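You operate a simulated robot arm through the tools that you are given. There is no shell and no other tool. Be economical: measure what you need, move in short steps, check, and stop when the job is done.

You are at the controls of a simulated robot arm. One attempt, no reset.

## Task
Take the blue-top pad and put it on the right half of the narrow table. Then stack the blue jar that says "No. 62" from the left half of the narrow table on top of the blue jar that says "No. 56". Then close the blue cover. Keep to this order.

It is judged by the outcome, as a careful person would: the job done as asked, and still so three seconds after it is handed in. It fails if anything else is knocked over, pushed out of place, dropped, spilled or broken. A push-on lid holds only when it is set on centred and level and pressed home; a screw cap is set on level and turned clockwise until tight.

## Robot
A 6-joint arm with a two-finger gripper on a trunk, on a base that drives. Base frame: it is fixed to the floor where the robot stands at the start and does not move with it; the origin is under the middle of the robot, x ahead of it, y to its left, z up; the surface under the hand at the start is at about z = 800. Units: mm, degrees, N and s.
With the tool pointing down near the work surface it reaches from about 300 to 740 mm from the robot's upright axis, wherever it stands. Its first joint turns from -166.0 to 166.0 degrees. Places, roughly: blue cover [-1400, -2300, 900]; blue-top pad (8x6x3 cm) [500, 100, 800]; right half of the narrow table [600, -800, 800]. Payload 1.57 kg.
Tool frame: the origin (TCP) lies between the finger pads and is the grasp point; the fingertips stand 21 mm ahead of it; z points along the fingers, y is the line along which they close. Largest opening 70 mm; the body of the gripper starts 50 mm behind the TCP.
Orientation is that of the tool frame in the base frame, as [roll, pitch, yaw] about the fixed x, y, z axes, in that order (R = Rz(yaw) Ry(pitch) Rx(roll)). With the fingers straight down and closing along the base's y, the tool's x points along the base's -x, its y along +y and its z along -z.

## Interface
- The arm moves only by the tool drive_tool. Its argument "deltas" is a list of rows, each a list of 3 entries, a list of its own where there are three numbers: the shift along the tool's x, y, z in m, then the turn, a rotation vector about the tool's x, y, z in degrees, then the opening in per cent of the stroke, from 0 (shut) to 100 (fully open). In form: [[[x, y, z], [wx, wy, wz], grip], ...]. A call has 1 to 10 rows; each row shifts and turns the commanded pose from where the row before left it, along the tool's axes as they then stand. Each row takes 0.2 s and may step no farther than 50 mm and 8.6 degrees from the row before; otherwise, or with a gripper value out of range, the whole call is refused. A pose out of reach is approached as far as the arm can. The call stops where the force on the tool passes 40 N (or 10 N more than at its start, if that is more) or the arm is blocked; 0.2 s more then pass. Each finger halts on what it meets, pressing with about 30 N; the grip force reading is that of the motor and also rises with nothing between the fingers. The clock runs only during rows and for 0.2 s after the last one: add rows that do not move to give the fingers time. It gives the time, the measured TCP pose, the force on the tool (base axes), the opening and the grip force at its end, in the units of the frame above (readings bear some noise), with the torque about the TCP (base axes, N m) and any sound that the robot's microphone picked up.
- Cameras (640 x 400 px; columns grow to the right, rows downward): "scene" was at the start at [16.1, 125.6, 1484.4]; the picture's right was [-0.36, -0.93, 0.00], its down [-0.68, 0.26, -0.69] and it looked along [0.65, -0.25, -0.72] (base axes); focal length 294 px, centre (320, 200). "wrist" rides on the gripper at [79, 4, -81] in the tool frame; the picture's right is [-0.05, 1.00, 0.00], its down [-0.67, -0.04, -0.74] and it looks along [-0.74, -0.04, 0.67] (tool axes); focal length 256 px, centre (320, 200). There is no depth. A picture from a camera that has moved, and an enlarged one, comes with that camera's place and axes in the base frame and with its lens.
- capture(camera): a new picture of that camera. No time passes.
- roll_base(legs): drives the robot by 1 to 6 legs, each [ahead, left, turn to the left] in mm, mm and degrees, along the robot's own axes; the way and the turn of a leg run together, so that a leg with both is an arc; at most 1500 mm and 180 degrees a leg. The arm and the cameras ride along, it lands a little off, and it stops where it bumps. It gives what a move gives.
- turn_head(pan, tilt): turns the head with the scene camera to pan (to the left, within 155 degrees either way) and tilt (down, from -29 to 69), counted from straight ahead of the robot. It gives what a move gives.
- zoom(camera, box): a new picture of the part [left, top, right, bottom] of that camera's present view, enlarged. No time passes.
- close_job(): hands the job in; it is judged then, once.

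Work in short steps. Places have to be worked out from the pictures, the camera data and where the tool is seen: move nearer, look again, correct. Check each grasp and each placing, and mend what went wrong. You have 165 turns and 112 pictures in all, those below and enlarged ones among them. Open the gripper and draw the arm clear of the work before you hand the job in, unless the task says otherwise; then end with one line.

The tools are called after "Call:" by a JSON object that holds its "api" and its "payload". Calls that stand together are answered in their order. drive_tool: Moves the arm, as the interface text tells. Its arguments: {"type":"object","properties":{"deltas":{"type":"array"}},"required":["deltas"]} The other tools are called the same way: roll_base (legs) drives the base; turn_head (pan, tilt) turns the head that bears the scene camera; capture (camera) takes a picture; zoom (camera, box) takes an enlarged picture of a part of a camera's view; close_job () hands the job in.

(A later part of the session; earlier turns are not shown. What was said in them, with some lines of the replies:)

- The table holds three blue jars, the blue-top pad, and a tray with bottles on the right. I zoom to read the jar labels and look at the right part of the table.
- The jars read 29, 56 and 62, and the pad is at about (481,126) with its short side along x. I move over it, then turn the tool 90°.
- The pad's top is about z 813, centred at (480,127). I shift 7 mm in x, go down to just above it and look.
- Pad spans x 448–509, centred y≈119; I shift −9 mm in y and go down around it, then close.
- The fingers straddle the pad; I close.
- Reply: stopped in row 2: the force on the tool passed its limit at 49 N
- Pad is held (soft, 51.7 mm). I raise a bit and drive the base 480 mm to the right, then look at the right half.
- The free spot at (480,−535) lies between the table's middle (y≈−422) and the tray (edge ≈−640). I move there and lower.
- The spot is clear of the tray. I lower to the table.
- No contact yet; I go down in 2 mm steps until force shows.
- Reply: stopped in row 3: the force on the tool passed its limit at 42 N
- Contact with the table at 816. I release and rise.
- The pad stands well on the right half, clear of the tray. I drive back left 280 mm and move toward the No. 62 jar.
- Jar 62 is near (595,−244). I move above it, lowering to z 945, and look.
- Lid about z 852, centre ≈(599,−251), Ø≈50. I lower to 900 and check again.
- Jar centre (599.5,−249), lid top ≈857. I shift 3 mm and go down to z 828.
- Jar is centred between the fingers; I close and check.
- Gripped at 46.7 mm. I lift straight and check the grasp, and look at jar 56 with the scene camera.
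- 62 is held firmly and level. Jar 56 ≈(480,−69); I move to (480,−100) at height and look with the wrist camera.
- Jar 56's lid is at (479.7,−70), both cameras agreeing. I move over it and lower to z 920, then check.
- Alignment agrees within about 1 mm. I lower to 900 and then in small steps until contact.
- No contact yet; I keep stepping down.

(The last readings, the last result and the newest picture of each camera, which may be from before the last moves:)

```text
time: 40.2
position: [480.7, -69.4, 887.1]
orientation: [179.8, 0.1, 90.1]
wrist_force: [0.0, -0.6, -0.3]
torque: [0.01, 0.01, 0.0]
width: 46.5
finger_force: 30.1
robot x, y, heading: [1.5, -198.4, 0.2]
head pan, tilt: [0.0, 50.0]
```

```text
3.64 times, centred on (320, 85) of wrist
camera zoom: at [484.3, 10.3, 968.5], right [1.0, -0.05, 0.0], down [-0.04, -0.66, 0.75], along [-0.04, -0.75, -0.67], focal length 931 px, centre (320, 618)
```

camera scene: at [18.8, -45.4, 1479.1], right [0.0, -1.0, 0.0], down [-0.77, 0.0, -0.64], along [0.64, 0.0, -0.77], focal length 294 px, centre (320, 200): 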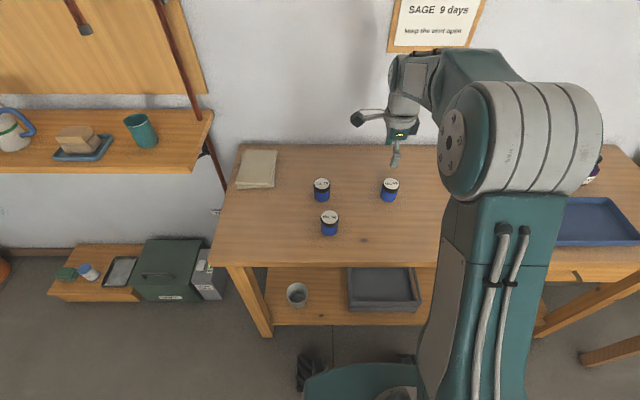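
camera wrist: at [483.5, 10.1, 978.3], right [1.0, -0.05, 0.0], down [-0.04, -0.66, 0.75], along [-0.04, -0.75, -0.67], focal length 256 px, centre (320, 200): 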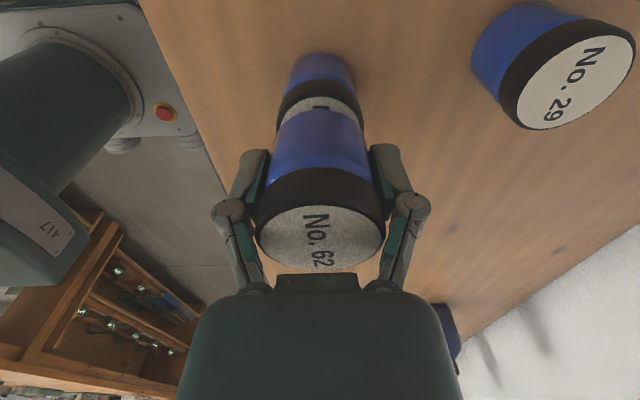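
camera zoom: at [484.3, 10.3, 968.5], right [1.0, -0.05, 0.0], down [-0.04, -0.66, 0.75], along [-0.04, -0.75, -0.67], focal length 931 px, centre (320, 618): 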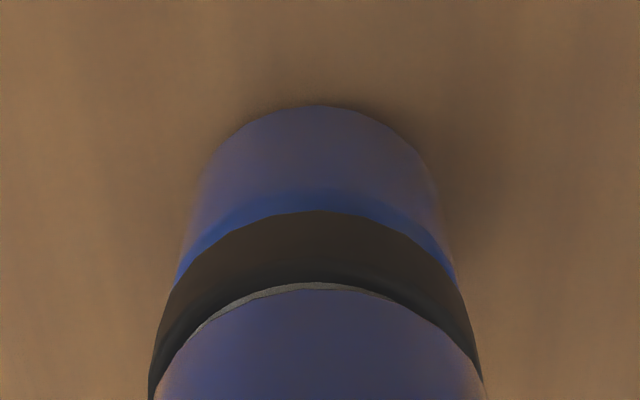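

Call:
{"api": "drive_tool", "payload": {"deltas": [[[0, 0, 0.0006], [0, 0, 0], 50], [[0, 0, 0.0006], [0, 0, 0], 50], [[0, 0, 0], [0, 0, 0], 50]]}}

Call:
{"api": "zoom", "payload": {"camera": "wrist", "box": [240, 30, 400, 140]}}

```text
time: 41.0
position: [480.0, -69.4, 887.6]
orientation: [179.8, 0.1, 90.2]
wrist_force: [-0.3, 0.3, -0.6]
torque: [-0.01, 0.0, -0.03]
width: 46.6
finger_force: 29.8
robot x, y, heading: [-1.9, -200.4, 0.1]
head pan, tilt: [0.0, 50.0]
```

```text
3.64 times, centred on (320, 85) of wrist
camera zoom: at [484.2, 10.2, 967.5], right [1.0, -0.05, 0.0], down [-0.04, -0.66, 0.75], along [-0.04, -0.75, -0.67], focal length 931 px, centre (320, 618)
```

zoom: 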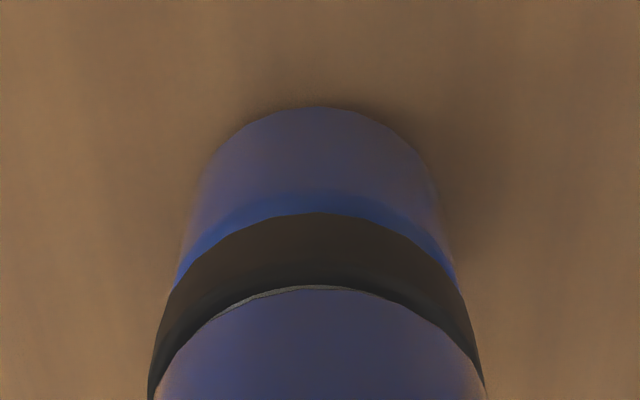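

Call:
{"api": "drive_tool", "payload": {"deltas": [[[0, 0, 0.0008], [0, 0, 0], 50], [[0, 0, 0.0008], [0, 0, 0], 50], [[0, 0, 0], [0, 0, 0], 50]]}}

Call:
{"api": "zoom", "payload": {"camera": "scene", "box": [290, 170, 370, 240]}}

```text
time: 41.8
position: [480.8, -69.5, 885.2]
orientation: [179.8, 0.1, 90.1]
wrist_force: [-3.6, 0.5, 15.4]
torque: [-0.01, 0.23, 0.04]
width: 46.7
finger_force: 30.2
robot x, y, heading: [-1.5, -194.5, 0.2]
head pan, tilt: [0.0, 50.0]
```

```text
5.71 times, centred on (330, 205) of scene
camera zoom: at [17.4, -44.7, 1479.1], right [0.0, -1.0, 0.0], down [-0.77, 0.0, -0.64], along [0.64, 0.0, -0.77], focal length 1681 px, centre (263, 171)
```

zoom: 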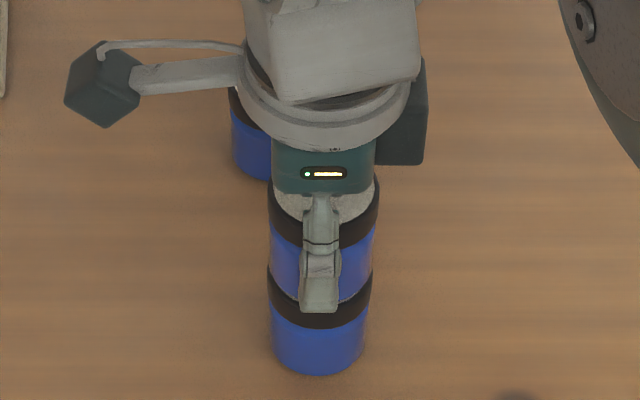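

Contact (15 N) and aligned. I ease half a millimetre and open slowly.

Call:
{"api": "drive_tool", "payload": {"deltas": [[[0, 0, -0.0005], [0, 0, 0], 50], [[0, 0, 0], [0, 0, 0], 70], [[0, 0, 0], [0, 0, 0], 75], [[0, 0, 0], [0, 0, 0], 85], [[0, 0, 0], [0, 0, 0], 100], [[0, 0, 0], [0, 0, 0], 100]]}}

Call:
{"api": "capture", "payload": {"camera": "wrist"}}

Call:
{"api": "zoom", "payload": {"camera": "scene", "box": [290, 170, 370, 240]}}

```text
time: 43.2
position: [480.7, -70.1, 885.3]
orientation: [179.9, 0.1, 90.1]
wrist_force: [0.4, 0.0, -0.8]
torque: [0.0, 0.02, 0.02]
width: 70.1
finger_force: 0.0
robot x, y, heading: [2.2, -200.3, -0.2]
head pan, tilt: [0.0, 50.0]
```

```text
71 pictures are left
camera wrist: at [484.4, 10.1, 966.3], right [1.0, -0.05, 0.0], down [-0.04, -0.66, 0.75], along [-0.04, -0.75, -0.67], focal length 256 px, centre (320, 200)
```

wrist: 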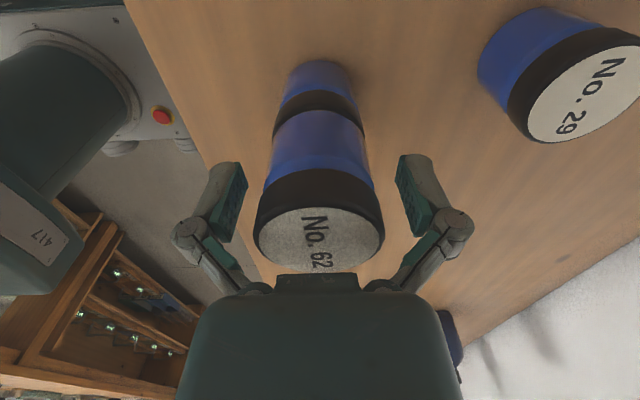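

```text
5.71 times, centred on (330, 205) of scene
camera zoom: at [18.6, -44.3, 1479.0], right [0.0, -1.0, 0.0], down [-0.77, 0.0, -0.64], along [0.64, 0.0, -0.77], focal length 1681 px, centre (263, 171)
```

zoom: 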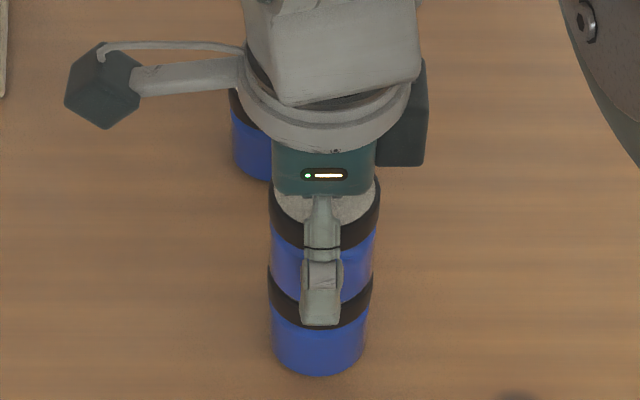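

The stack stands. I rise straight up and then retract the arm, and look for the blue cover.

Call:
{"api": "drive_tool", "payload": {"deltas": [[[0, 0, -0.02], [0, 0, 0], 100], [[0, 0, -0.04], [0, 0, 0], 100], [[0, 0, -0.045], [0, 0, 0], 100], [[0, 0, -0.045], [0, 0, 0], 100], [[0, 0, -0.045], [0, 0, 0], 100], [[0, 0, -0.02], [0, 0, 0], 100], [[-0.03, -0.03, 0], [0, 0, 0], 100], [[-0.03, -0.03, 0], [0, 0, 0], 100], [[-0.03, -0.03, 0], [0, 0, 0], 100], [[0, 0, 0], [0, 0, 0], 100]]}}

Call:
{"api": "capture", "payload": {"camera": "scene"}}

Call:
{"api": "turn_head", "payload": {"pan": -125, "tilt": 20}}

Call:
{"api": "capture", "payload": {"camera": "scene"}}

```text
time: 45.4
position: [390.7, -161.1, 1100.5]
orientation: [179.7, 0.1, 90.0]
wrist_force: [-0.3, 0.1, 0.6]
torque: [0.01, 0.0, -0.01]
width: 69.7
finger_force: 0.0
robot x, y, heading: [-1.2, -199.9, 0.3]
head pan, tilt: [0.0, 50.0]
```

```text
69 pictures are left
camera scene: at [17.7, -44.8, 1479.1], right [0.0, -1.0, 0.0], down [-0.77, 0.0, -0.64], along [0.64, 0.0, -0.77], focal length 294 px, centre (320, 200)
```

scene: 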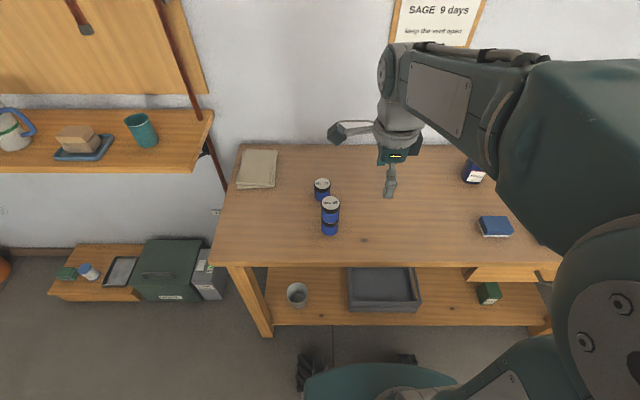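

```text
time: 47.4
position: [390.6, -161.2, 1100.6]
orientation: [179.8, 0.1, 90.1]
wrist_force: [0.6, -0.6, 0.5]
torque: [0.0, 0.02, -0.01]
width: 70.1
finger_force: 0.0
robot x, y, heading: [-2.5, -199.0, -0.1]
head pan, tilt: [-125.0, 20.0]
```

```text
68 pictures are left
camera scene: at [-112.5, -121.4, 1524.8], right [-0.82, 0.57, 0.0], down [0.2, 0.28, -0.94], along [-0.54, -0.77, -0.34], focal length 294 px, centre (320, 200)
```

scene: 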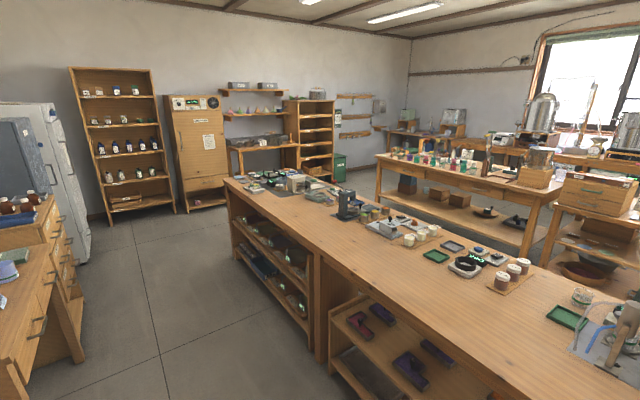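

The stack and pad look fine. The blue cover should appear around (299,168) here, on the long bench's far end; I zoom.

Call:
{"api": "zoom", "payload": {"camera": "scene", "box": [220, 120, 380, 220]}}

Call:
{"api": "zoom", "payload": {"camera": "scene", "box": [320, 180, 640, 380]}}

```text
4.00 times, centred on (300, 170) of scene
camera zoom: at [-112.5, -121.4, 1524.8], right [-0.82, 0.57, 0.0], down [0.2, 0.28, -0.94], along [-0.54, -0.77, -0.34], focal length 1176 px, centre (400, 320)
```

zoom: 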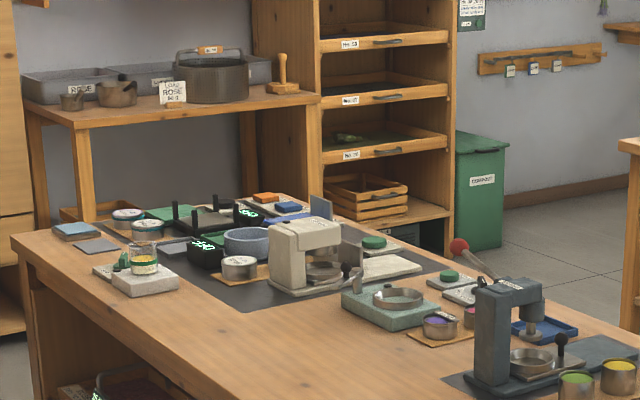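

```text
2.00 times, centred on (480, 280) of scene
camera zoom: at [-112.5, -121.4, 1524.8], right [-0.82, 0.57, 0.0], down [0.2, 0.28, -0.94], along [-0.54, -0.77, -0.34], focal length 588 px, centre (0, 40)
```

zoom: 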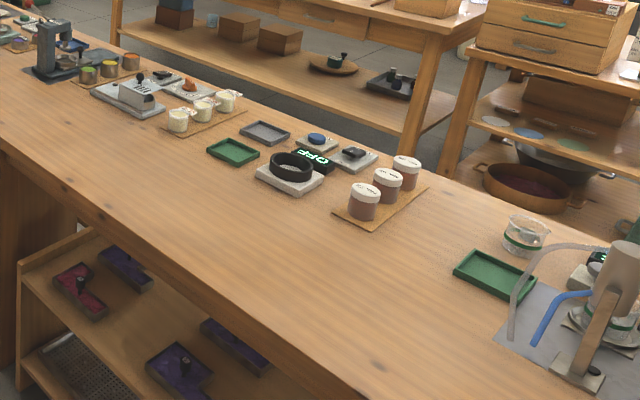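

The cover is at the far end of the long bench, so I drive into the aisle facing along −y and look closer.

Call:
{"api": "roll_base", "payload": {"legs": [[-220, 0, 0], [0, 0, -90], [1300, 0, 0]]}}

Call:
{"api": "turn_head", "payload": {"pan": 40, "tilt": 20}}

Call:
{"api": "capture", "payload": {"camera": "scene"}}

Call:
{"api": "turn_head", "payload": {"pan": -40, "tilt": 20}}

Call:
{"api": "capture", "payload": {"camera": "scene"}}

```text
time: 59.0
position: [-165.7, -1891.5, 1100.1]
orientation: [179.8, 0.2, 0.5]
wrist_force: [-0.3, -0.3, 0.1]
torque: [0.0, -0.01, 0.03]
width: 69.8
finger_force: 0.2
robot x, y, heading: [-209.7, -1501.5, -89.6]
head pan, tilt: [-125.0, 20.0]
```

```text
time: 61.6
position: [-164.9, -1891.0, 1100.8]
orientation: [179.8, 0.1, 0.5]
wrist_force: [-0.8, 0.0, -0.5]
torque: [-0.01, 0.0, 0.01]
width: 69.9
finger_force: 0.0
robot x, y, heading: [-207.1, -1497.9, -89.4]
head pan, tilt: [40.0, 20.0]
```

```text
65 pictures are left
camera scene: at [6.4, -1511.1, 1524.6], right [-0.76, -0.65, 0.0], down [-0.22, 0.26, -0.94], along [0.61, -0.71, -0.34], focal length 294 px, centre (320, 200)
```

scene: 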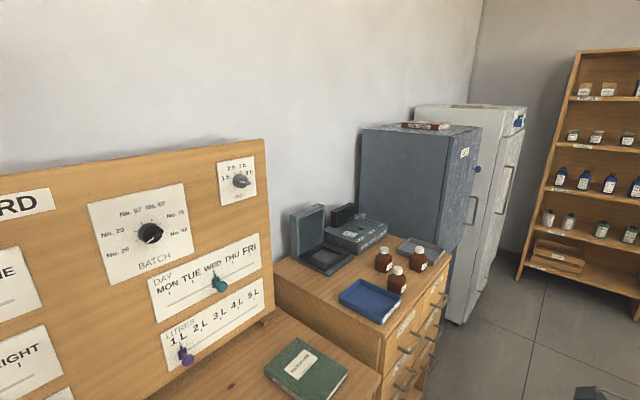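

```text
time: 63.1
position: [-166.1, -1891.3, 1100.8]
orientation: [179.8, 0.1, 0.6]
wrist_force: [1.0, -0.4, -0.2]
torque: [-0.02, 0.02, -0.03]
width: 70.1
finger_force: 0.0
robot x, y, heading: [-207.9, -1501.3, -89.7]
head pan, tilt: [-40.0, 20.0]
```

```text
64 pictures are left
camera scene: at [-113.3, -1512.1, 1524.7], right [-0.77, 0.64, 0.0], down [0.22, 0.26, -0.94], along [-0.6, -0.72, -0.34], focal length 294 px, centre (320, 200)
```

scene: 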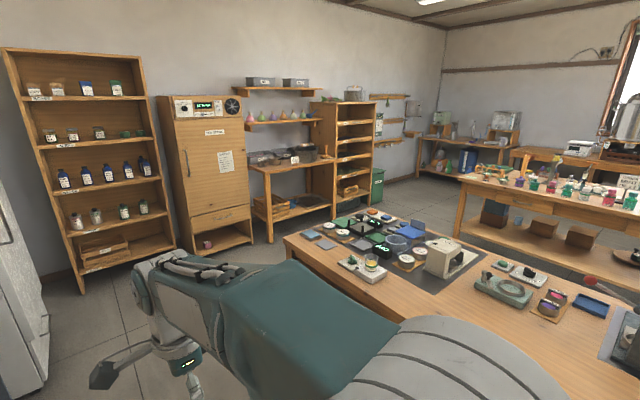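

Call:
{"api": "zoom", "payload": {"camera": "scene", "box": [290, 190, 490, 315]}}

```text
3.20 times, centred on (390, 252) of scene
camera zoom: at [-113.3, -1512.1, 1524.7], right [-0.77, 0.64, 0.0], down [0.22, 0.26, -0.94], along [-0.6, -0.72, -0.34], focal length 941 px, centre (96, 32)
```

zoom: 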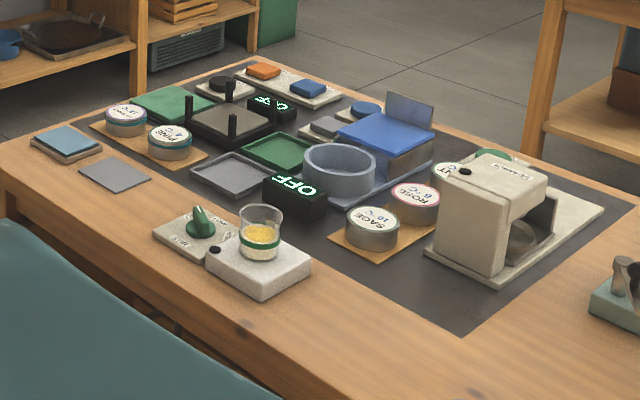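

The target appears to be the device with a blue plate near the far edge of the bench (around (−1440,−2325), bench top ≈800). I'll go round the bench end to its far side.

Call:
{"api": "roll_base", "payload": {"legs": [[1500, 0, 0], [300, 0, 0], [0, 0, -90], [1400, 0, 0]]}}

Call:
{"api": "turn_head", "payload": {"pan": -60, "tilt": 25}}

Call:
{"api": "capture", "payload": {"camera": "scene"}}

```text
time: 82.6
position: [-1959.9, -3394.1, 1100.5]
orientation: [179.9, 0.2, -88.5]
wrist_force: [0.1, 0.6, 1.0]
torque: [-0.01, 0.01, 0.01]
width: 70.1
finger_force: 0.1
robot x, y, heading: [-1566.8, -3348.2, -178.6]
head pan, tilt: [-40.0, 20.0]
```

```text
time: 83.4
position: [-1959.2, -3394.7, 1101.5]
orientation: [179.8, 0.1, -88.7]
wrist_force: [0.0, -0.7, 0.0]
torque: [-0.03, 0.04, 0.01]
width: 70.0
finger_force: 0.1
robot x, y, heading: [-1569.1, -3347.8, -178.8]
head pan, tilt: [-60.0, 25.0]
```

```text
62 pictures are left
camera scene: at [-1556.2, -3420.6, 1516.7], right [0.85, 0.52, 0.0], down [0.22, -0.36, -0.91], along [-0.47, 0.77, -0.42], focal length 294 px, centre (320, 200)
```

scene: 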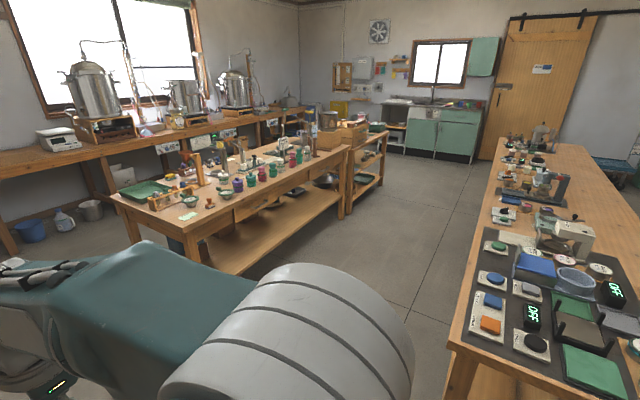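

Call:
{"api": "zoom", "payload": {"camera": "scene", "box": [440, 180, 640, 380]}}

```text
2.00 times, centred on (540, 280) of scene
camera zoom: at [-1556.2, -3420.6, 1516.7], right [0.85, 0.52, 0.0], down [0.22, -0.36, -0.91], along [-0.47, 0.77, -0.42], focal length 588 px, centre (-120, 40)
```

zoom: 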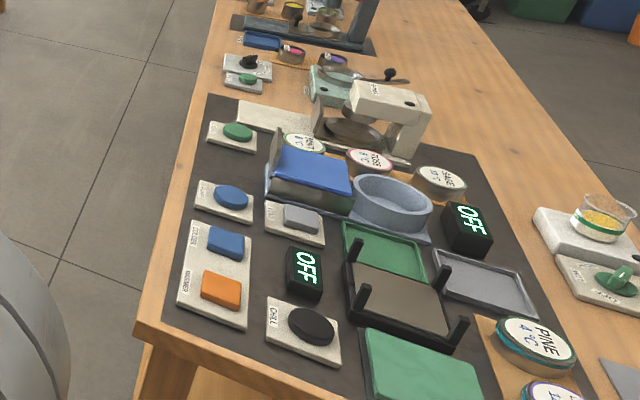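

The open cover is the thin plate standing at about (−1400,−2300). I drive to (−1960,−2300) facing the bench.

Call:
{"api": "roll_base", "payload": {"legs": [[395, 0, 0], [0, 0, -91.2], [1045, 0, 0], [0, 0, -90]]}}

Call:
{"api": "turn_head", "payload": {"pan": 0, "tilt": 40}}

Call:
{"api": "capture", "payload": {"camera": "scene"}}

Call:
{"api": "capture", "payload": {"camera": "wrist"}}

```text
time: 98.5
position: [-1599.2, -2260.6, 1100.3]
orientation: [179.8, 0.0, 91.9]
wrist_force: [-0.4, -1.1, 0.9]
torque: [-0.02, 0.0, 0.02]
width: 69.9
finger_force: 0.1
robot x, y, heading: [-1989.5, -2309.2, 1.6]
head pan, tilt: [-60.0, 25.0]
```

```text
time: 99.8
position: [-1600.7, -2262.7, 1099.9]
orientation: [179.8, 0.0, 91.7]
wrist_force: [0.3, 0.1, 0.9]
torque: [0.03, -0.01, 0.03]
width: 69.9
finger_force: 0.0
robot x, y, heading: [-1987.2, -2309.6, 1.7]
head pan, tilt: [0.0, 40.0]
```

```text
60 pictures are left
camera scene: at [-1967.4, -2155.8, 1493.3], right [0.03, -1.0, 0.0], down [-0.64, -0.02, -0.77], along [0.77, 0.02, -0.64], focal length 294 px, centre (320, 200)
```

scene: 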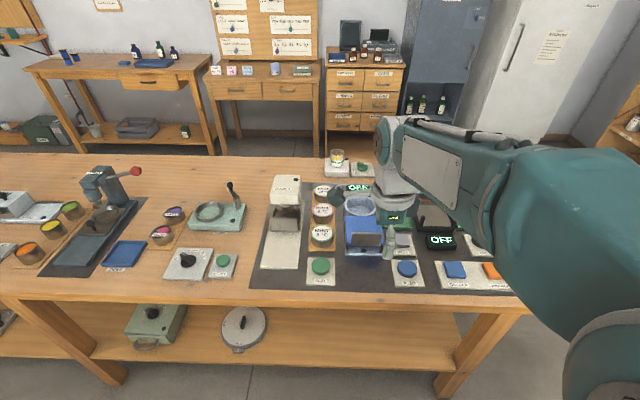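

```text
59 pictures are left
camera wrist: at [-1597.8, -2181.2, 1181.2], right [1.0, -0.02, 0.0], down [-0.02, -0.67, 0.75], along [-0.01, -0.75, -0.67], focal length 256 px, centre (320, 200)
```

wrist: 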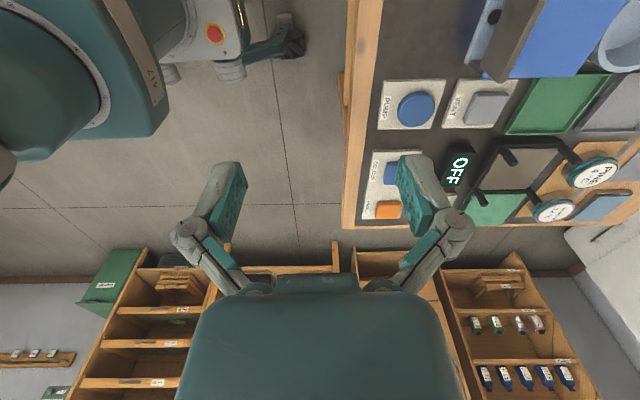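

Call:
{"api": "zoom", "payload": {"camera": "scene", "box": [300, 160, 460, 300]}}

Call:
{"api": "zoom", "payload": {"camera": "wrist", "box": [440, 0, 640, 140]}}

```text
2.86 times, centred on (380, 230) of scene
camera zoom: at [-1967.4, -2155.8, 1493.3], right [0.03, -1.0, 0.0], down [-0.64, -0.02, -0.77], along [0.77, 0.02, -0.64], focal length 840 px, centre (149, 114)
```

zoom: 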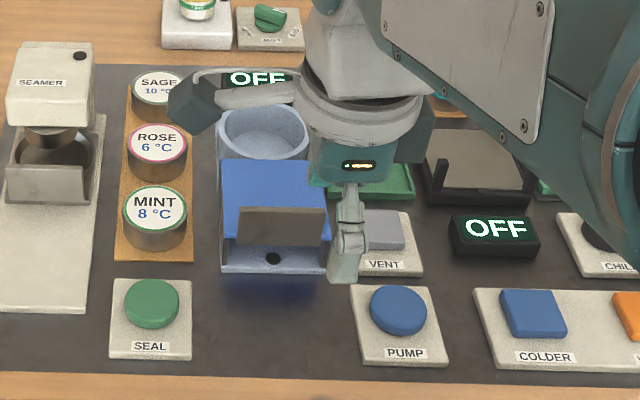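

```text
2.86 times, centred on (540, 70) of wrist
camera zoom: at [-1597.8, -2181.2, 1181.2], right [1.0, -0.02, 0.0], down [-0.02, -0.67, 0.75], along [-0.01, -0.75, -0.67], focal length 731 px, centre (-309, 571)
```

zoom: 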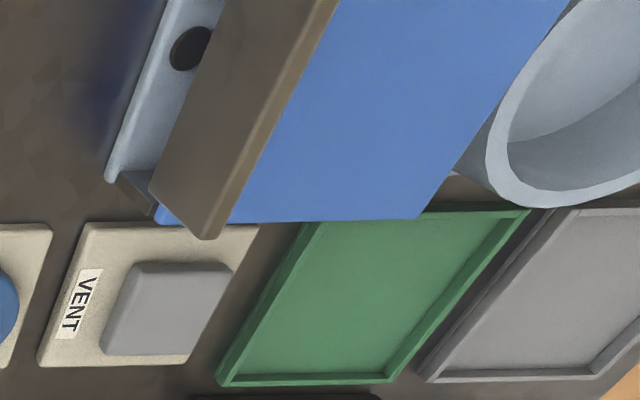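

The device looks like a blue plate with an upright plate beside a bowl. I move the hand above it for a better wrist view.

Call:
{"api": "drive_tool", "payload": {"deltas": [[[0, 0.045, 0], [0, 0, 0], 100], [[0, 0.045, 0], [0, 0, 0], 100], [[0, 0.045, 0], [0, 0, 0], 100], [[0, 0.045, 0], [0, 0, 0], 100], [[0, 0.035, 0], [0, 0, 0], 100], [[0, 0, 0], [0, 0, 0], 100]]}}

Call:
{"api": "capture", "payload": {"camera": "wrist"}}

```text
time: 101.2
position: [-1384.0, -2255.0, 1100.7]
orientation: [179.8, 0.2, 91.8]
wrist_force: [0.7, 0.3, 0.0]
torque: [0.0, -0.05, 0.02]
width: 69.8
finger_force: 0.1
robot x, y, heading: [-1987.1, -2310.4, 1.6]
head pan, tilt: [0.0, 40.0]
```

```text
56 pictures are left
camera wrist: at [-1381.4, -2173.7, 1181.9], right [1.0, -0.02, 0.0], down [-0.02, -0.67, 0.75], along [-0.01, -0.75, -0.67], focal length 256 px, centre (320, 200)
```

wrist: 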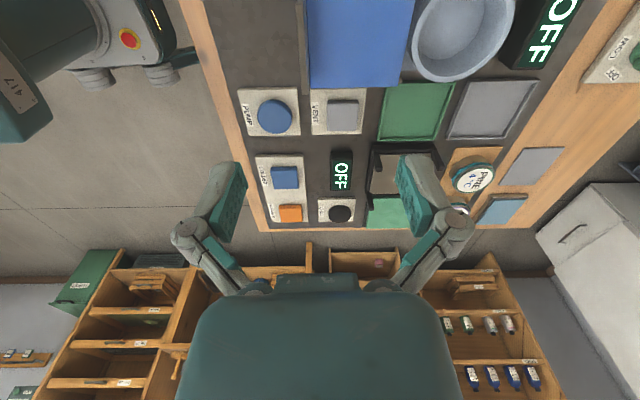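

The device is nearer +y than the view; I shift the hand 150 mm toward −y and lower slightly.

Call:
{"api": "drive_tool", "payload": {"deltas": [[[-0.045, 0.01, 0], [0, 0, 0], 100], [[-0.045, 0.01, 0], [0, 0, 0], 100], [[-0.045, 0.01, 0], [0, 0, 0], 100], [[-0.015, 0.01, 0], [0, 0, 0], 100], [[0, 0, 0], [0, 0, 0], 100]]}}

Call:
{"api": "capture", "payload": {"camera": "wrist"}}

Call:
{"api": "zoom", "payload": {"camera": "scene", "box": [300, 160, 460, 300]}}

```text
time: 102.4
position: [-1338.7, -2403.9, 1102.6]
orientation: [179.7, 0.1, 91.9]
wrist_force: [0.9, -0.1, 0.0]
torque: [-0.01, 0.01, 0.0]
width: 70.0
finger_force: 0.2
robot x, y, heading: [-1987.0, -2311.4, 2.1]
head pan, tilt: [0.0, 40.0]
```

```text
55 pictures are left
camera wrist: at [-1337.2, -2323.5, 1182.7], right [1.0, -0.02, 0.0], down [-0.02, -0.67, 0.75], along [-0.01, -0.75, -0.67], focal length 256 px, centre (320, 200)
```

wrist: 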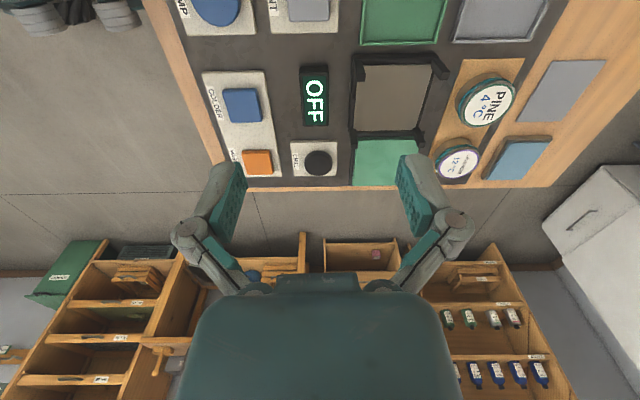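

```text
2.86 times, centred on (380, 230) of scene
camera zoom: at [-1965.9, -2156.3, 1493.3], right [0.03, -1.0, 0.0], down [-0.64, -0.02, -0.76], along [0.76, 0.02, -0.64], focal length 840 px, centre (149, 114)
```

zoom: 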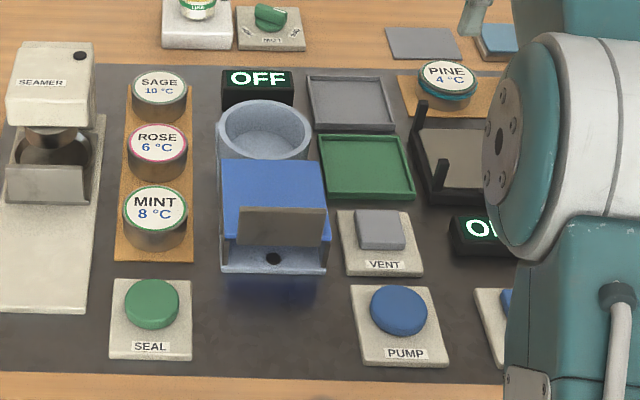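

Call:
{"api": "zoom", "payload": {"camera": "scene", "box": [345, 185, 425, 265]}}

```text
5.00 times, centred on (385, 225) of scene
camera zoom: at [-1965.9, -2156.3, 1493.3], right [0.03, -1.0, 0.0], down [-0.64, -0.02, -0.76], along [0.76, 0.02, -0.64], focal length 1471 px, centre (-5, 75)
```

zoom: 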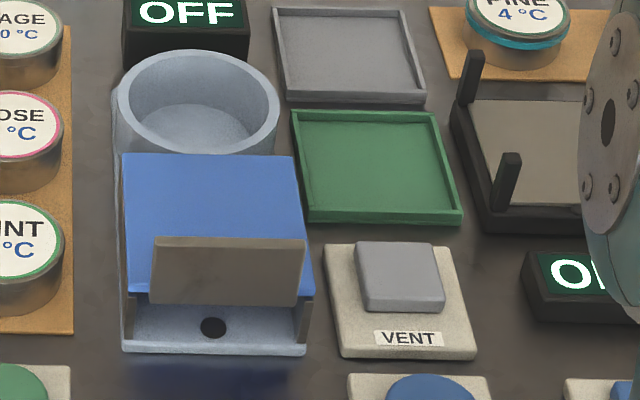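

It appears a sliding cover: blue plate on rails with an upright fin, next to the open bowl. I take a side view from +y to confirm before touching it.

Call:
{"api": "drive_tool", "payload": {"deltas": [[[0.047, 0, 0], [0, 0, 0], 100], [[0.047, 0, 0], [0, 0, 0], 100], [[0.047, 0, 0], [0, 0, 0], 100], [[0.047, 0, 0], [0, 0, 0], 100], [[0.047, 0, 0], [0, 0, 0], 100], [[0, 0, 0.04], [0, 0, 0], 100], [[0, 0, 0.04], [0, 0, 0], 100], [[0, 0, 0.04], [0, 0, 0], 100], [[0, 0, 0], [0, 0, 0], 100]]}}

Call:
{"api": "capture", "payload": {"camera": "wrist"}}

```text
time: 104.4
position: [-1345.6, -2166.9, 981.0]
orientation: [179.8, 0.0, 91.8]
wrist_force: [0.0, 0.1, -0.1]
torque: [0.02, -0.01, 0.02]
width: 70.2
finger_force: 0.0
robot x, y, heading: [-1984.4, -2311.4, 1.7]
head pan, tilt: [0.0, 40.0]
```

```text
52 pictures are left
camera wrist: at [-1343.7, -2087.2, 1061.4], right [1.0, -0.02, 0.0], down [-0.02, -0.67, 0.75], along [-0.01, -0.75, -0.67], focal length 256 px, centre (320, 200)
```

wrist: 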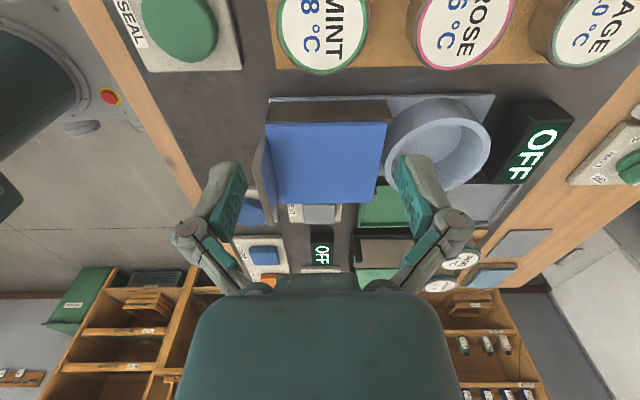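

Call:
{"api": "zoom", "payload": {"camera": "wrist", "box": [230, 80, 520, 220]}}

```text
2.21 times, centred on (375, 150) of wrist
camera zoom: at [-1343.7, -2087.2, 1061.4], right [1.0, -0.02, 0.0], down [-0.02, -0.67, 0.75], along [-0.01, -0.75, -0.67], focal length 565 px, centre (199, 310)
```

zoom: 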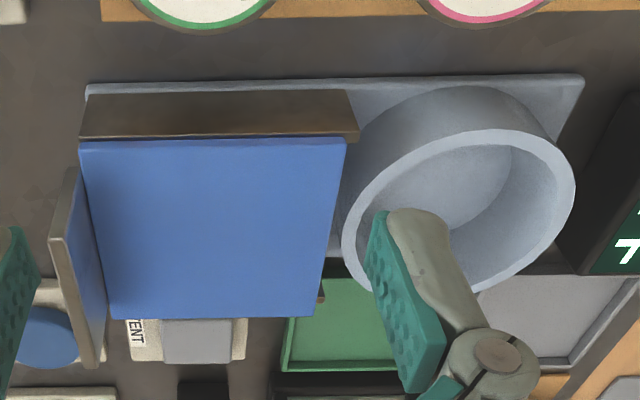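

The side view makes it clear: the blue plate is a sliding hood (top z≈849, y −2217…−2331) with an upright handle fin (y≈−2274, z 849–896, x≈−1400); the open bowl is beside it at +x (x −1272…−1162). I bring the closed fingers behind the fin.

Call:
{"api": "drive_tool", "payload": {"deltas": [[[0, 0, 0], [0, 0, 1.8], 60], [[-0.036, -0.036, 0], [0, 0, 0], 30], [[-0.036, -0.036, 0], [0, 0, 0], 0], [[-0.035, -0.036, 0], [0, 0, 0], 0], [[0, 0, 0], [0, 0, 0], 0], [[0, 0, 0], [0, 0, 0], 0]]}}

Call:
{"api": "capture", "payload": {"camera": "wrist"}}

Call:
{"api": "zoom", "payload": {"camera": "scene", "box": [320, 140, 480, 280]}}

```text
refused: row 2 steps farther than a row can; nothing moved
```

```text
50 pictures are left
camera wrist: at [-1343.7, -2087.2, 1061.4], right [1.0, -0.02, 0.0], down [-0.02, -0.67, 0.75], along [-0.01, -0.75, -0.67], focal length 256 px, centre (320, 200)
```

wrist: 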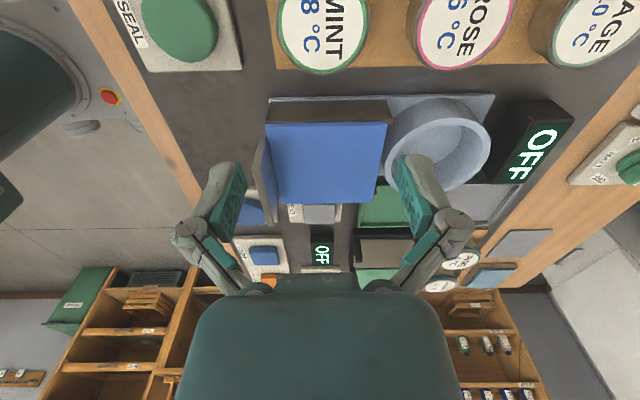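

```text
2.86 times, centred on (400, 210) of scene
camera zoom: at [-1965.9, -2155.0, 1493.1], right [0.03, -1.0, 0.0], down [-0.64, -0.02, -0.76], along [0.76, 0.02, -0.64], focal length 840 px, centre (91, 171)
```

zoom: 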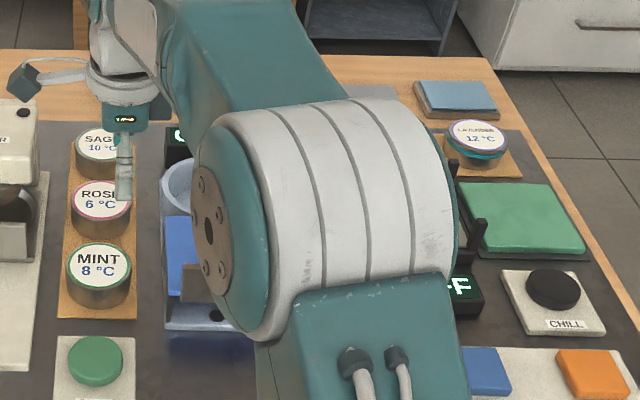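

The row step was a hair over 50 mm; I repeat with smaller steps.

Call:
{"api": "drive_tool", "payload": {"deltas": [[[0, 0, 0], [0, 0, 1.8], 60], [[-0.027, -0.027, 0], [0, 0, 0], 30], [[-0.027, -0.027, 0], [0, 0, 0], 0], [[-0.027, -0.027, 0], [0, 0, 0], 0], [[-0.026, -0.027, 0], [0, 0, 0], 0], [[0, 0, 0], [0, 0, 0], 0], [[0, 0, 0], [0, 0, 0], 0]]}}

Call:
{"api": "capture", "payload": {"camera": "wrist"}}

Call:
{"api": "zoom", "payload": {"camera": "scene", "box": [320, 160, 480, 300]}}

```text
time: 106.0
position: [-1454.3, -2274.4, 981.0]
orientation: [179.8, 0.1, 90.0]
wrist_force: [-0.4, 0.5, -0.7]
torque: [0.02, 0.0, 0.03]
width: 0.1
finger_force: 28.0
robot x, y, heading: [-1987.5, -2313.2, 1.7]
head pan, tilt: [0.0, 40.0]
```

```text
48 pictures are left
camera wrist: at [-1451.1, -2195.7, 1061.5], right [1.0, -0.05, 0.0], down [-0.04, -0.67, 0.75], along [-0.04, -0.74, -0.67], focal length 256 px, centre (320, 200)
```

wrist: 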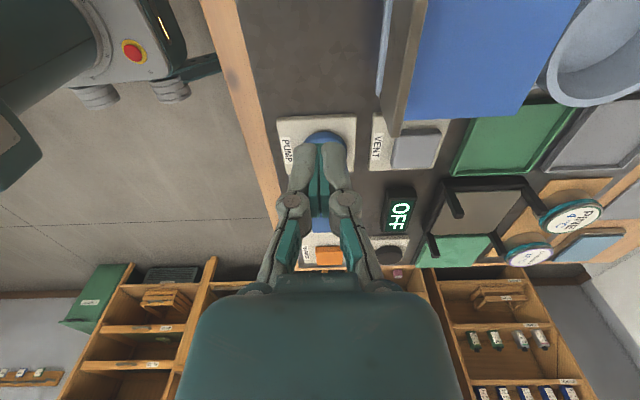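

```text
2.86 times, centred on (400, 230) of scene
camera zoom: at [-1966.5, -2155.6, 1493.2], right [0.03, -1.0, 0.0], down [-0.64, -0.02, -0.77], along [0.76, 0.02, -0.64], focal length 840 px, centre (91, 114)
```

zoom: 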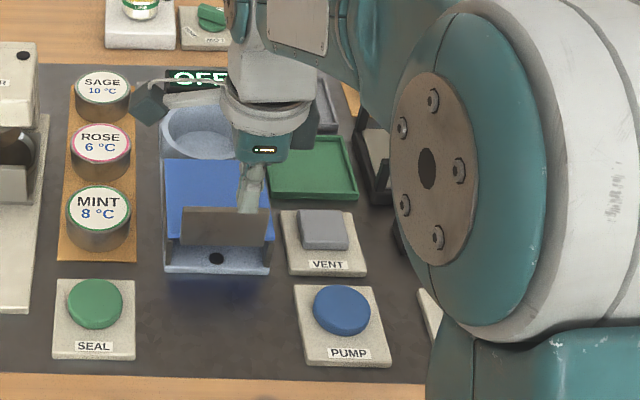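

Fin centre ≈ y −2271, outer face ≈ x −1404. I lower behind it to z 880.

Call:
{"api": "drive_tool", "payload": {"deltas": [[[0.002, 0, 0.04], [0, 0, 0], 0], [[0, 0, 0.04], [0, 0, 0], 0], [[0, 0, 0.021], [0, 0, 0], 0], [[0, 0, 0], [0, 0, 0], 0]]}}

Call:
{"api": "capture", "payload": {"camera": "wrist"}}

Call:
{"api": "zoom", "payload": {"camera": "scene", "box": [340, 180, 440, 280]}}

```text
time: 107.0
position: [-1453.8, -2274.1, 880.3]
orientation: [179.9, 0.0, 89.9]
wrist_force: [-0.3, -1.2, 0.2]
torque: [0.0, -0.01, 0.04]
width: 0.0
finger_force: 28.6
robot x, y, heading: [-1989.8, -2309.5, 1.6]
head pan, tilt: [0.0, 40.0]
```

```text
46 pictures are left
camera wrist: at [-1450.2, -2194.2, 960.4], right [1.0, -0.05, 0.0], down [-0.04, -0.67, 0.75], along [-0.04, -0.74, -0.67], focal length 256 px, centre (320, 200)
```

wrist: 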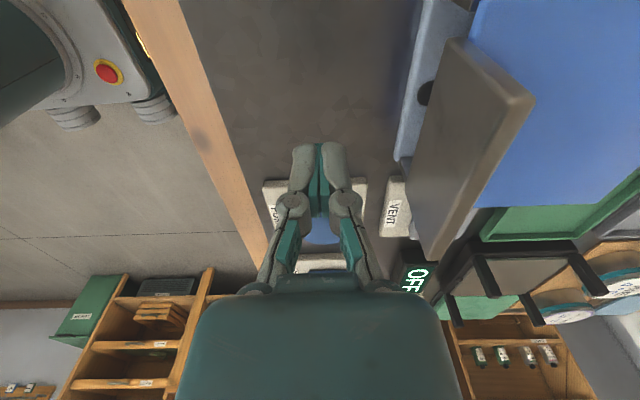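

```text
4.00 times, centred on (390, 230) of scene
camera zoom: at [-1966.3, -2155.7, 1493.2], right [0.03, -1.0, 0.0], down [-0.64, -0.02, -0.77], along [0.76, 0.02, -0.64], focal length 1176 px, centre (40, 80)
```

zoom: 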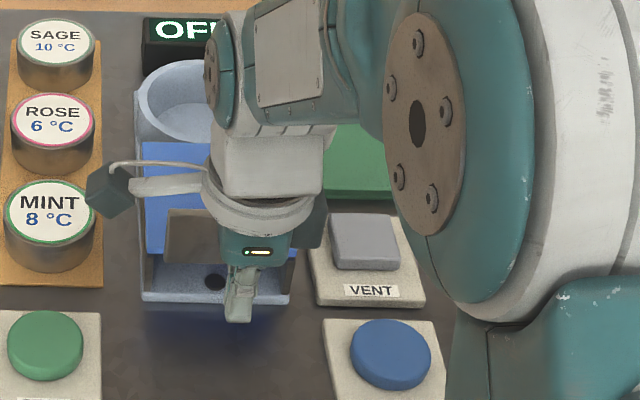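

Fin spans y −2228…−2313 (centre ≈−2270.5). I shift 3.5 mm and advance in +x to contact and begin pushing.

Call:
{"api": "drive_tool", "payload": {"deltas": [[[0.0035, 0.01, 0], [0, 0, 0], 0], [[0, 0.01, 0], [0, 0, 0], 0], [[0, 0.01, 0], [0, 0, 0], 0], [[0, 0.008, 0], [0, 0, 0], 0], [[0, 0.008, 0], [0, 0, 0], 0], [[0, 0.008, 0], [0, 0, 0], 0], [[0, 0, 0], [0, 0, 0], 0]]}}

Call:
{"api": "capture", "payload": {"camera": "wrist"}}

```text
time: 108.6
position: [-1399.2, -2269.7, 880.4]
orientation: [179.8, 0.1, 90.1]
wrist_force: [-0.6, -0.3, 1.0]
torque: [-0.02, -0.01, -0.01]
width: 0.0
finger_force: 28.2
robot x, y, heading: [-1986.1, -2311.2, 1.8]
head pan, tilt: [0.0, 40.0]
```

```text
44 pictures are left
camera wrist: at [-1395.7, -2190.6, 960.6], right [1.0, -0.05, 0.0], down [-0.04, -0.67, 0.75], along [-0.04, -0.74, -0.67], focal length 256 px, centre (320, 200)
```

wrist: 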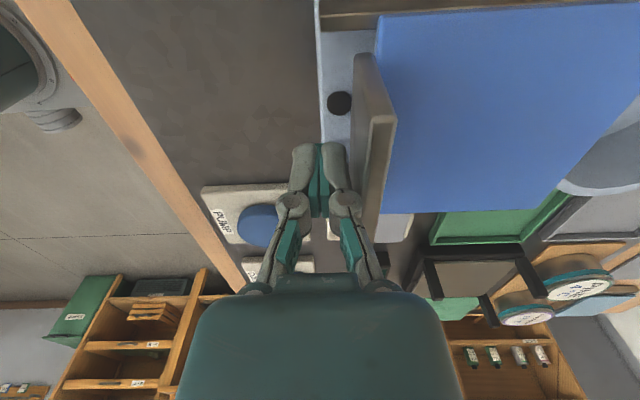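

Not yet in contact; I continue in 6 mm rows.

Call:
{"api": "drive_tool", "payload": {"deltas": [[[0, 0.006, 0], [0, 0, 0], 0], [[0, 0.006, 0], [0, 0, 0], 0], [[0, 0.006, 0], [0, 0, 0], 0], [[0, 0, 0], [0, 0, 0], 0]]}}

Call:
{"api": "capture", "payload": {"camera": "wrist"}}

```text
time: 109.6
position: [-1382.4, -2269.9, 879.7]
orientation: [179.7, 0.1, 90.0]
wrist_force: [-0.7, -0.1, 0.1]
torque: [-0.02, -0.02, -0.03]
width: 0.1
finger_force: 28.5
robot x, y, heading: [-1989.6, -2309.3, 1.8]
head pan, tilt: [0.0, 40.0]
```

```text
43 pictures are left
camera wrist: at [-1377.8, -2190.1, 960.8], right [1.0, -0.05, 0.0], down [-0.04, -0.67, 0.75], along [-0.04, -0.74, -0.67], focal length 256 px, centre (320, 200)
```

wrist: 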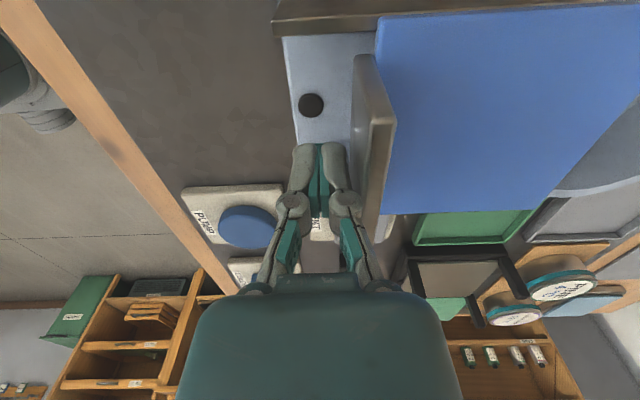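

The cover slides smoothly on the rails. I continue pushing.

Call:
{"api": "drive_tool", "payload": {"deltas": [[[0, 0.008, 0], [0, 0, 0], 0], [[0, 0.008, 0], [0, 0, 0], 0], [[0, 0.008, 0], [0, 0, 0], 0], [[0, 0.008, 0], [0, 0, 0], 0], [[0, 0.008, 0], [0, 0, 0], 0], [[0, 0.008, 0], [0, 0, 0], 0], [[0, 0, 0], [0, 0, 0], 0]]}}

Call:
{"api": "capture", "payload": {"camera": "wrist"}}

Call:
{"api": "zoom", "payload": {"camera": "scene", "box": [320, 160, 460, 280]}}

```text
time: 111.2
position: [-1333.6, -2270.6, 880.9]
orientation: [179.8, 0.0, 90.0]
wrist_force: [-0.3, 0.3, -1.0]
torque: [0.03, 0.02, -0.03]
width: 0.0
finger_force: 29.0
robot x, y, heading: [-1985.8, -2310.1, 1.5]
head pan, tilt: [0.0, 40.0]
```

```text
42 pictures are left
camera wrist: at [-1329.9, -2190.1, 960.9], right [1.0, -0.05, 0.0], down [-0.04, -0.67, 0.75], along [-0.04, -0.74, -0.67], focal length 256 px, centre (320, 200)
```

wrist: 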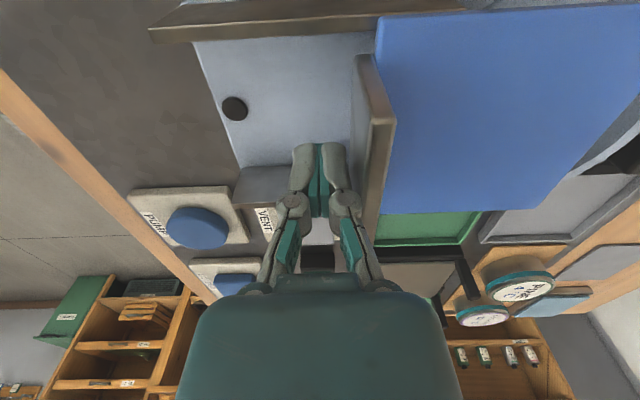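

```text
3.33 times, centred on (390, 220) of scene
camera zoom: at [-1965.8, -2155.7, 1493.2], right [0.03, -1.0, 0.0], down [-0.64, -0.02, -0.76], along [0.76, 0.02, -0.64], focal length 980 px, centre (87, 133)
```

zoom: 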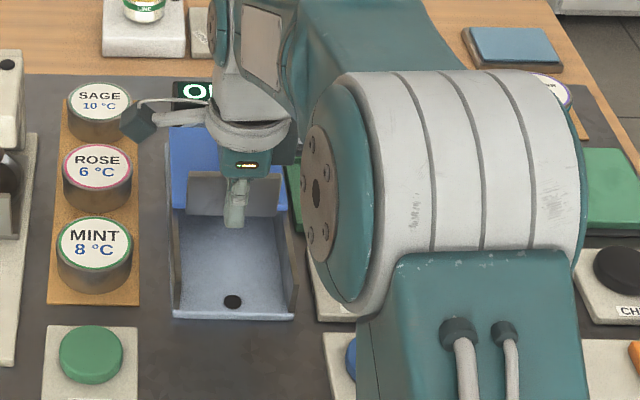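

Still sliding; about 40 mm remain. I push on in 5 mm rows toward the stop.

Call:
{"api": "drive_tool", "payload": {"deltas": [[[0, 0.005, 0], [0, 0, 0], 0], [[0, 0.005, 0], [0, 0, 0], 0], [[0, 0.005, 0], [0, 0, 0], 0], [[0, 0.005, 0], [0, 0, 0], 0], [[0, 0.005, 0], [0, 0, 0], 0], [[0, 0.005, 0], [0, 0, 0], 0], [[0, 0, 0], [0, 0, 0], 0]]}}

Call:
{"api": "capture", "payload": {"camera": "wrist"}}

```text
time: 112.8
position: [-1304.1, -2271.0, 880.1]
orientation: [179.7, 0.0, 90.0]
wrist_force: [-1.0, -0.3, -0.4]
torque: [0.02, 0.01, 0.01]
width: 0.3
finger_force: 28.7
robot x, y, heading: [-1986.1, -2309.8, 1.5]
head pan, tilt: [0.0, 40.0]
```

```text
40 pictures are left
camera wrist: at [-1300.1, -2190.5, 961.1], right [1.0, -0.05, 0.0], down [-0.04, -0.67, 0.75], along [-0.04, -0.74, -0.67], focal length 256 px, centre (320, 200)
```

wrist: 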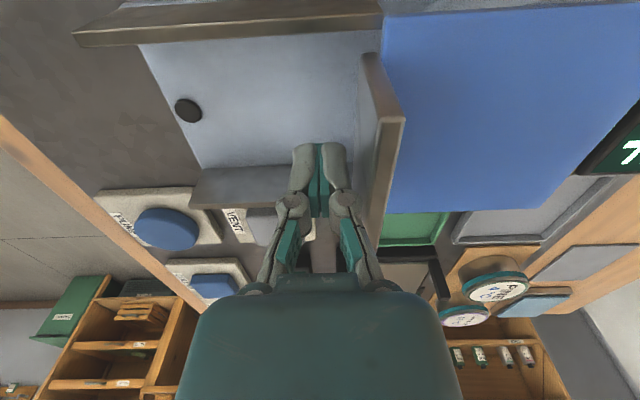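

The fin seems to have moved slightly ahead of the fingers; I push a little further to feel for the stop.

Call:
{"api": "drive_tool", "payload": {"deltas": [[[0, 0.004, 0], [0, 0, 0], 0], [[0, 0.004, 0], [0, 0, 0], 0], [[0, 0.003, 0], [0, 0, 0], 0], [[0, 0.003, 0], [0, 0, 0], 0], [[0, 0, 0], [0, 0, 0], 0]]}}

Call:
{"api": "capture", "payload": {"camera": "wrist"}}

```text
time: 113.4
position: [-1301.0, -2270.1, 879.7]
orientation: [-179.4, 0.1, 90.0]
wrist_force: [-16.9, 1.0, 10.0]
torque: [0.03, -0.49, 0.0]
width: 0.0
finger_force: 28.5
robot x, y, heading: [-1988.7, -2312.9, 1.9]
head pan, tilt: [0.0, 40.0]
stopped in row 3: the force on the tool passed its limit at 47 N (the readings are from after the stop); the commanded pose is now the measured one
```

```text
39 pictures are left
camera wrist: at [-1296.5, -2190.3, 961.1], right [1.0, -0.05, -0.01], down [-0.03, -0.66, 0.75], along [-0.05, -0.75, -0.66], focal length 256 px, centre (320, 200)
```

wrist: 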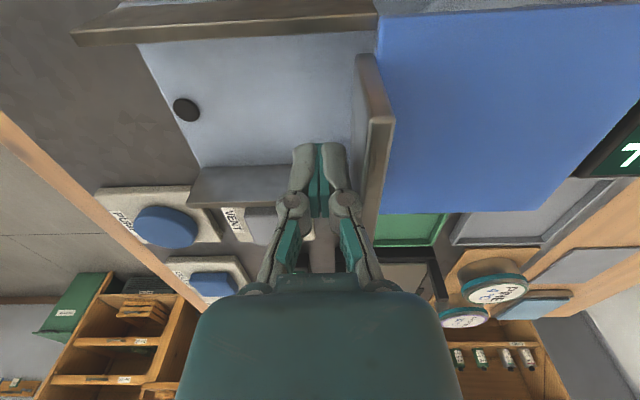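

Firm stop reached; the cover is at its end. I back off, rise and check.

Call:
{"api": "drive_tool", "payload": {"deltas": [[[0, -0.02, 0], [0, 0, 0], 0], [[0, -0.03, 0], [0, 0, 0], 0], [[0, 0, -0.045], [0, 0, 0], 0], [[0, 0, -0.045], [0, 0, 0], 20], [[0, 0, -0.045], [0, 0, 0], 50], [[0, 0, -0.045], [0, 0, 0], 80], [[0, -0.045, 0], [0, 0, 0], 100], [[0, -0.045, 0], [0, 0, 0], 100], [[0, -0.045, 0], [0, 0, 0], 100], [[0, 0, 0], [0, 0, 0], 100]]}}

Call:
{"api": "drive_tool", "payload": {"deltas": [[[-0.045, 0, 0], [0, 0, 0], 100], [[-0.045, 0, 0], [0, 0, 0], 100], [[-0.045, 0, 0], [0, 0, 0], 100], [[-0.045, 0, 0], [0, 0, 0], 100], [[0, 0, 0], [0, 0, 0], 100]]}}

Call:
{"api": "capture", "payload": {"camera": "scene"}}

Call:
{"api": "zoom", "payload": {"camera": "scene", "box": [320, 160, 440, 270]}}

```text
time: 115.6
position: [-1483.4, -2269.8, 1060.5]
orientation: [-179.4, 0.0, 90.0]
wrist_force: [0.0, -0.2, 0.0]
torque: [-0.02, -0.01, 0.01]
width: 69.8
finger_force: 0.1
robot x, y, heading: [-1989.2, -2307.8, 1.8]
head pan, tilt: [0.0, 40.0]
```

```text
time: 116.8
position: [-1482.2, -2451.0, 1059.9]
orientation: [-179.5, 0.1, 90.0]
wrist_force: [1.0, -0.4, -0.7]
torque: [0.02, -0.03, -0.04]
width: 69.9
finger_force: 0.0
robot x, y, heading: [-1990.2, -2310.4, 1.9]
head pan, tilt: [0.0, 40.0]
```

```text
38 pictures are left
camera scene: at [-1967.1, -2156.7, 1493.3], right [0.03, -1.0, 0.0], down [-0.64, -0.02, -0.77], along [0.76, 0.02, -0.64], focal length 294 px, centre (320, 200)
```

scene: 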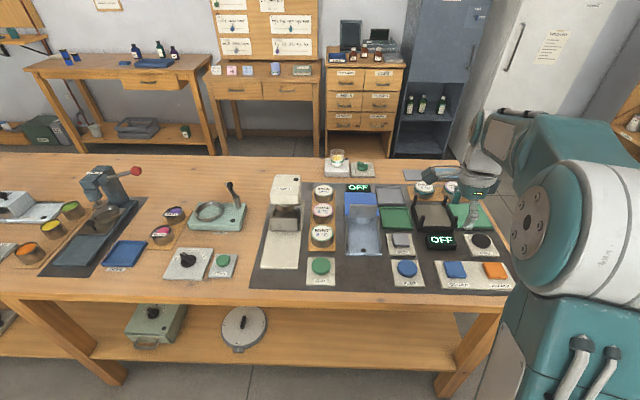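

```text
3.64 times, centred on (380, 215) of scene
camera zoom: at [-1967.1, -2156.7, 1493.3], right [0.03, -1.0, 0.0], down [-0.64, -0.02, -0.77], along [0.76, 0.02, -0.64], focal length 1070 px, centre (102, 146)
```

zoom: 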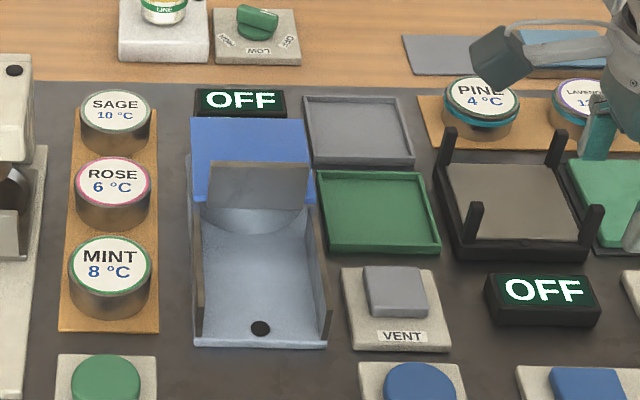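

The cover sits fully over the bowl at its stop. I check the narrow table from here once more.

Call:
{"api": "zoom", "payload": {"camera": "scene", "box": [20, 30, 220, 155]}}

Call:
{"api": "zoom", "payload": {"camera": "scene", "box": [335, 175, 400, 225]}}

```text
3.20 times, centred on (120, 92) of scene
camera zoom: at [-1967.1, -2156.7, 1493.3], right [0.03, -1.0, 0.0], down [-0.64, -0.02, -0.77], along [0.76, 0.02, -0.64], focal length 941 px, centre (960, 544)
```

zoom: 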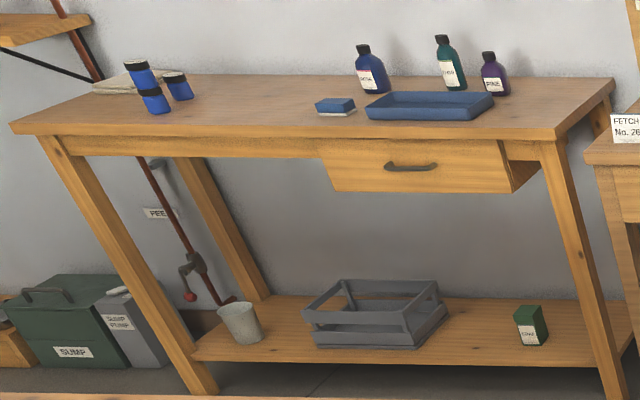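

```text
8.00 times, centred on (368, 200) of scene
camera zoom: at [-1967.1, -2156.7, 1493.3], right [0.03, -1.0, 0.0], down [-0.64, -0.02, -0.77], along [0.76, 0.02, -0.64], focal length 2353 px, centre (-60, 200)
```

zoom: 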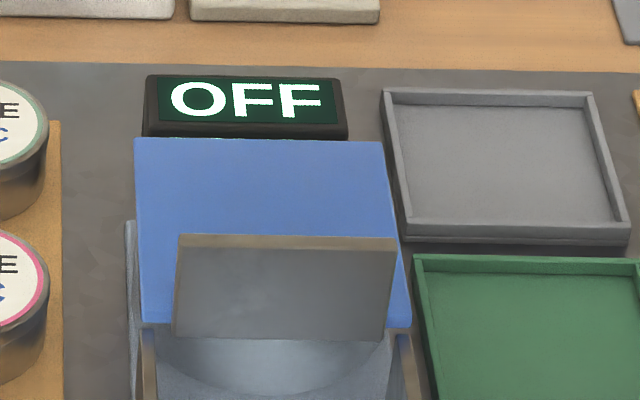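

The pad is on the right half of the table, No. 62 stands on No. 56, the cover is closed, and the gripper is open and clear of the work. I hand the job in.

Call:
{"api": "close_job", "payload": {}}

```text
The job is handed in.
```

The job is handed in, done in the order asked: the pad is on the right half of the narrow table, jar No. 62 is stacked on No. 56, and the blue cover is slid shut over the bowl to its stop.
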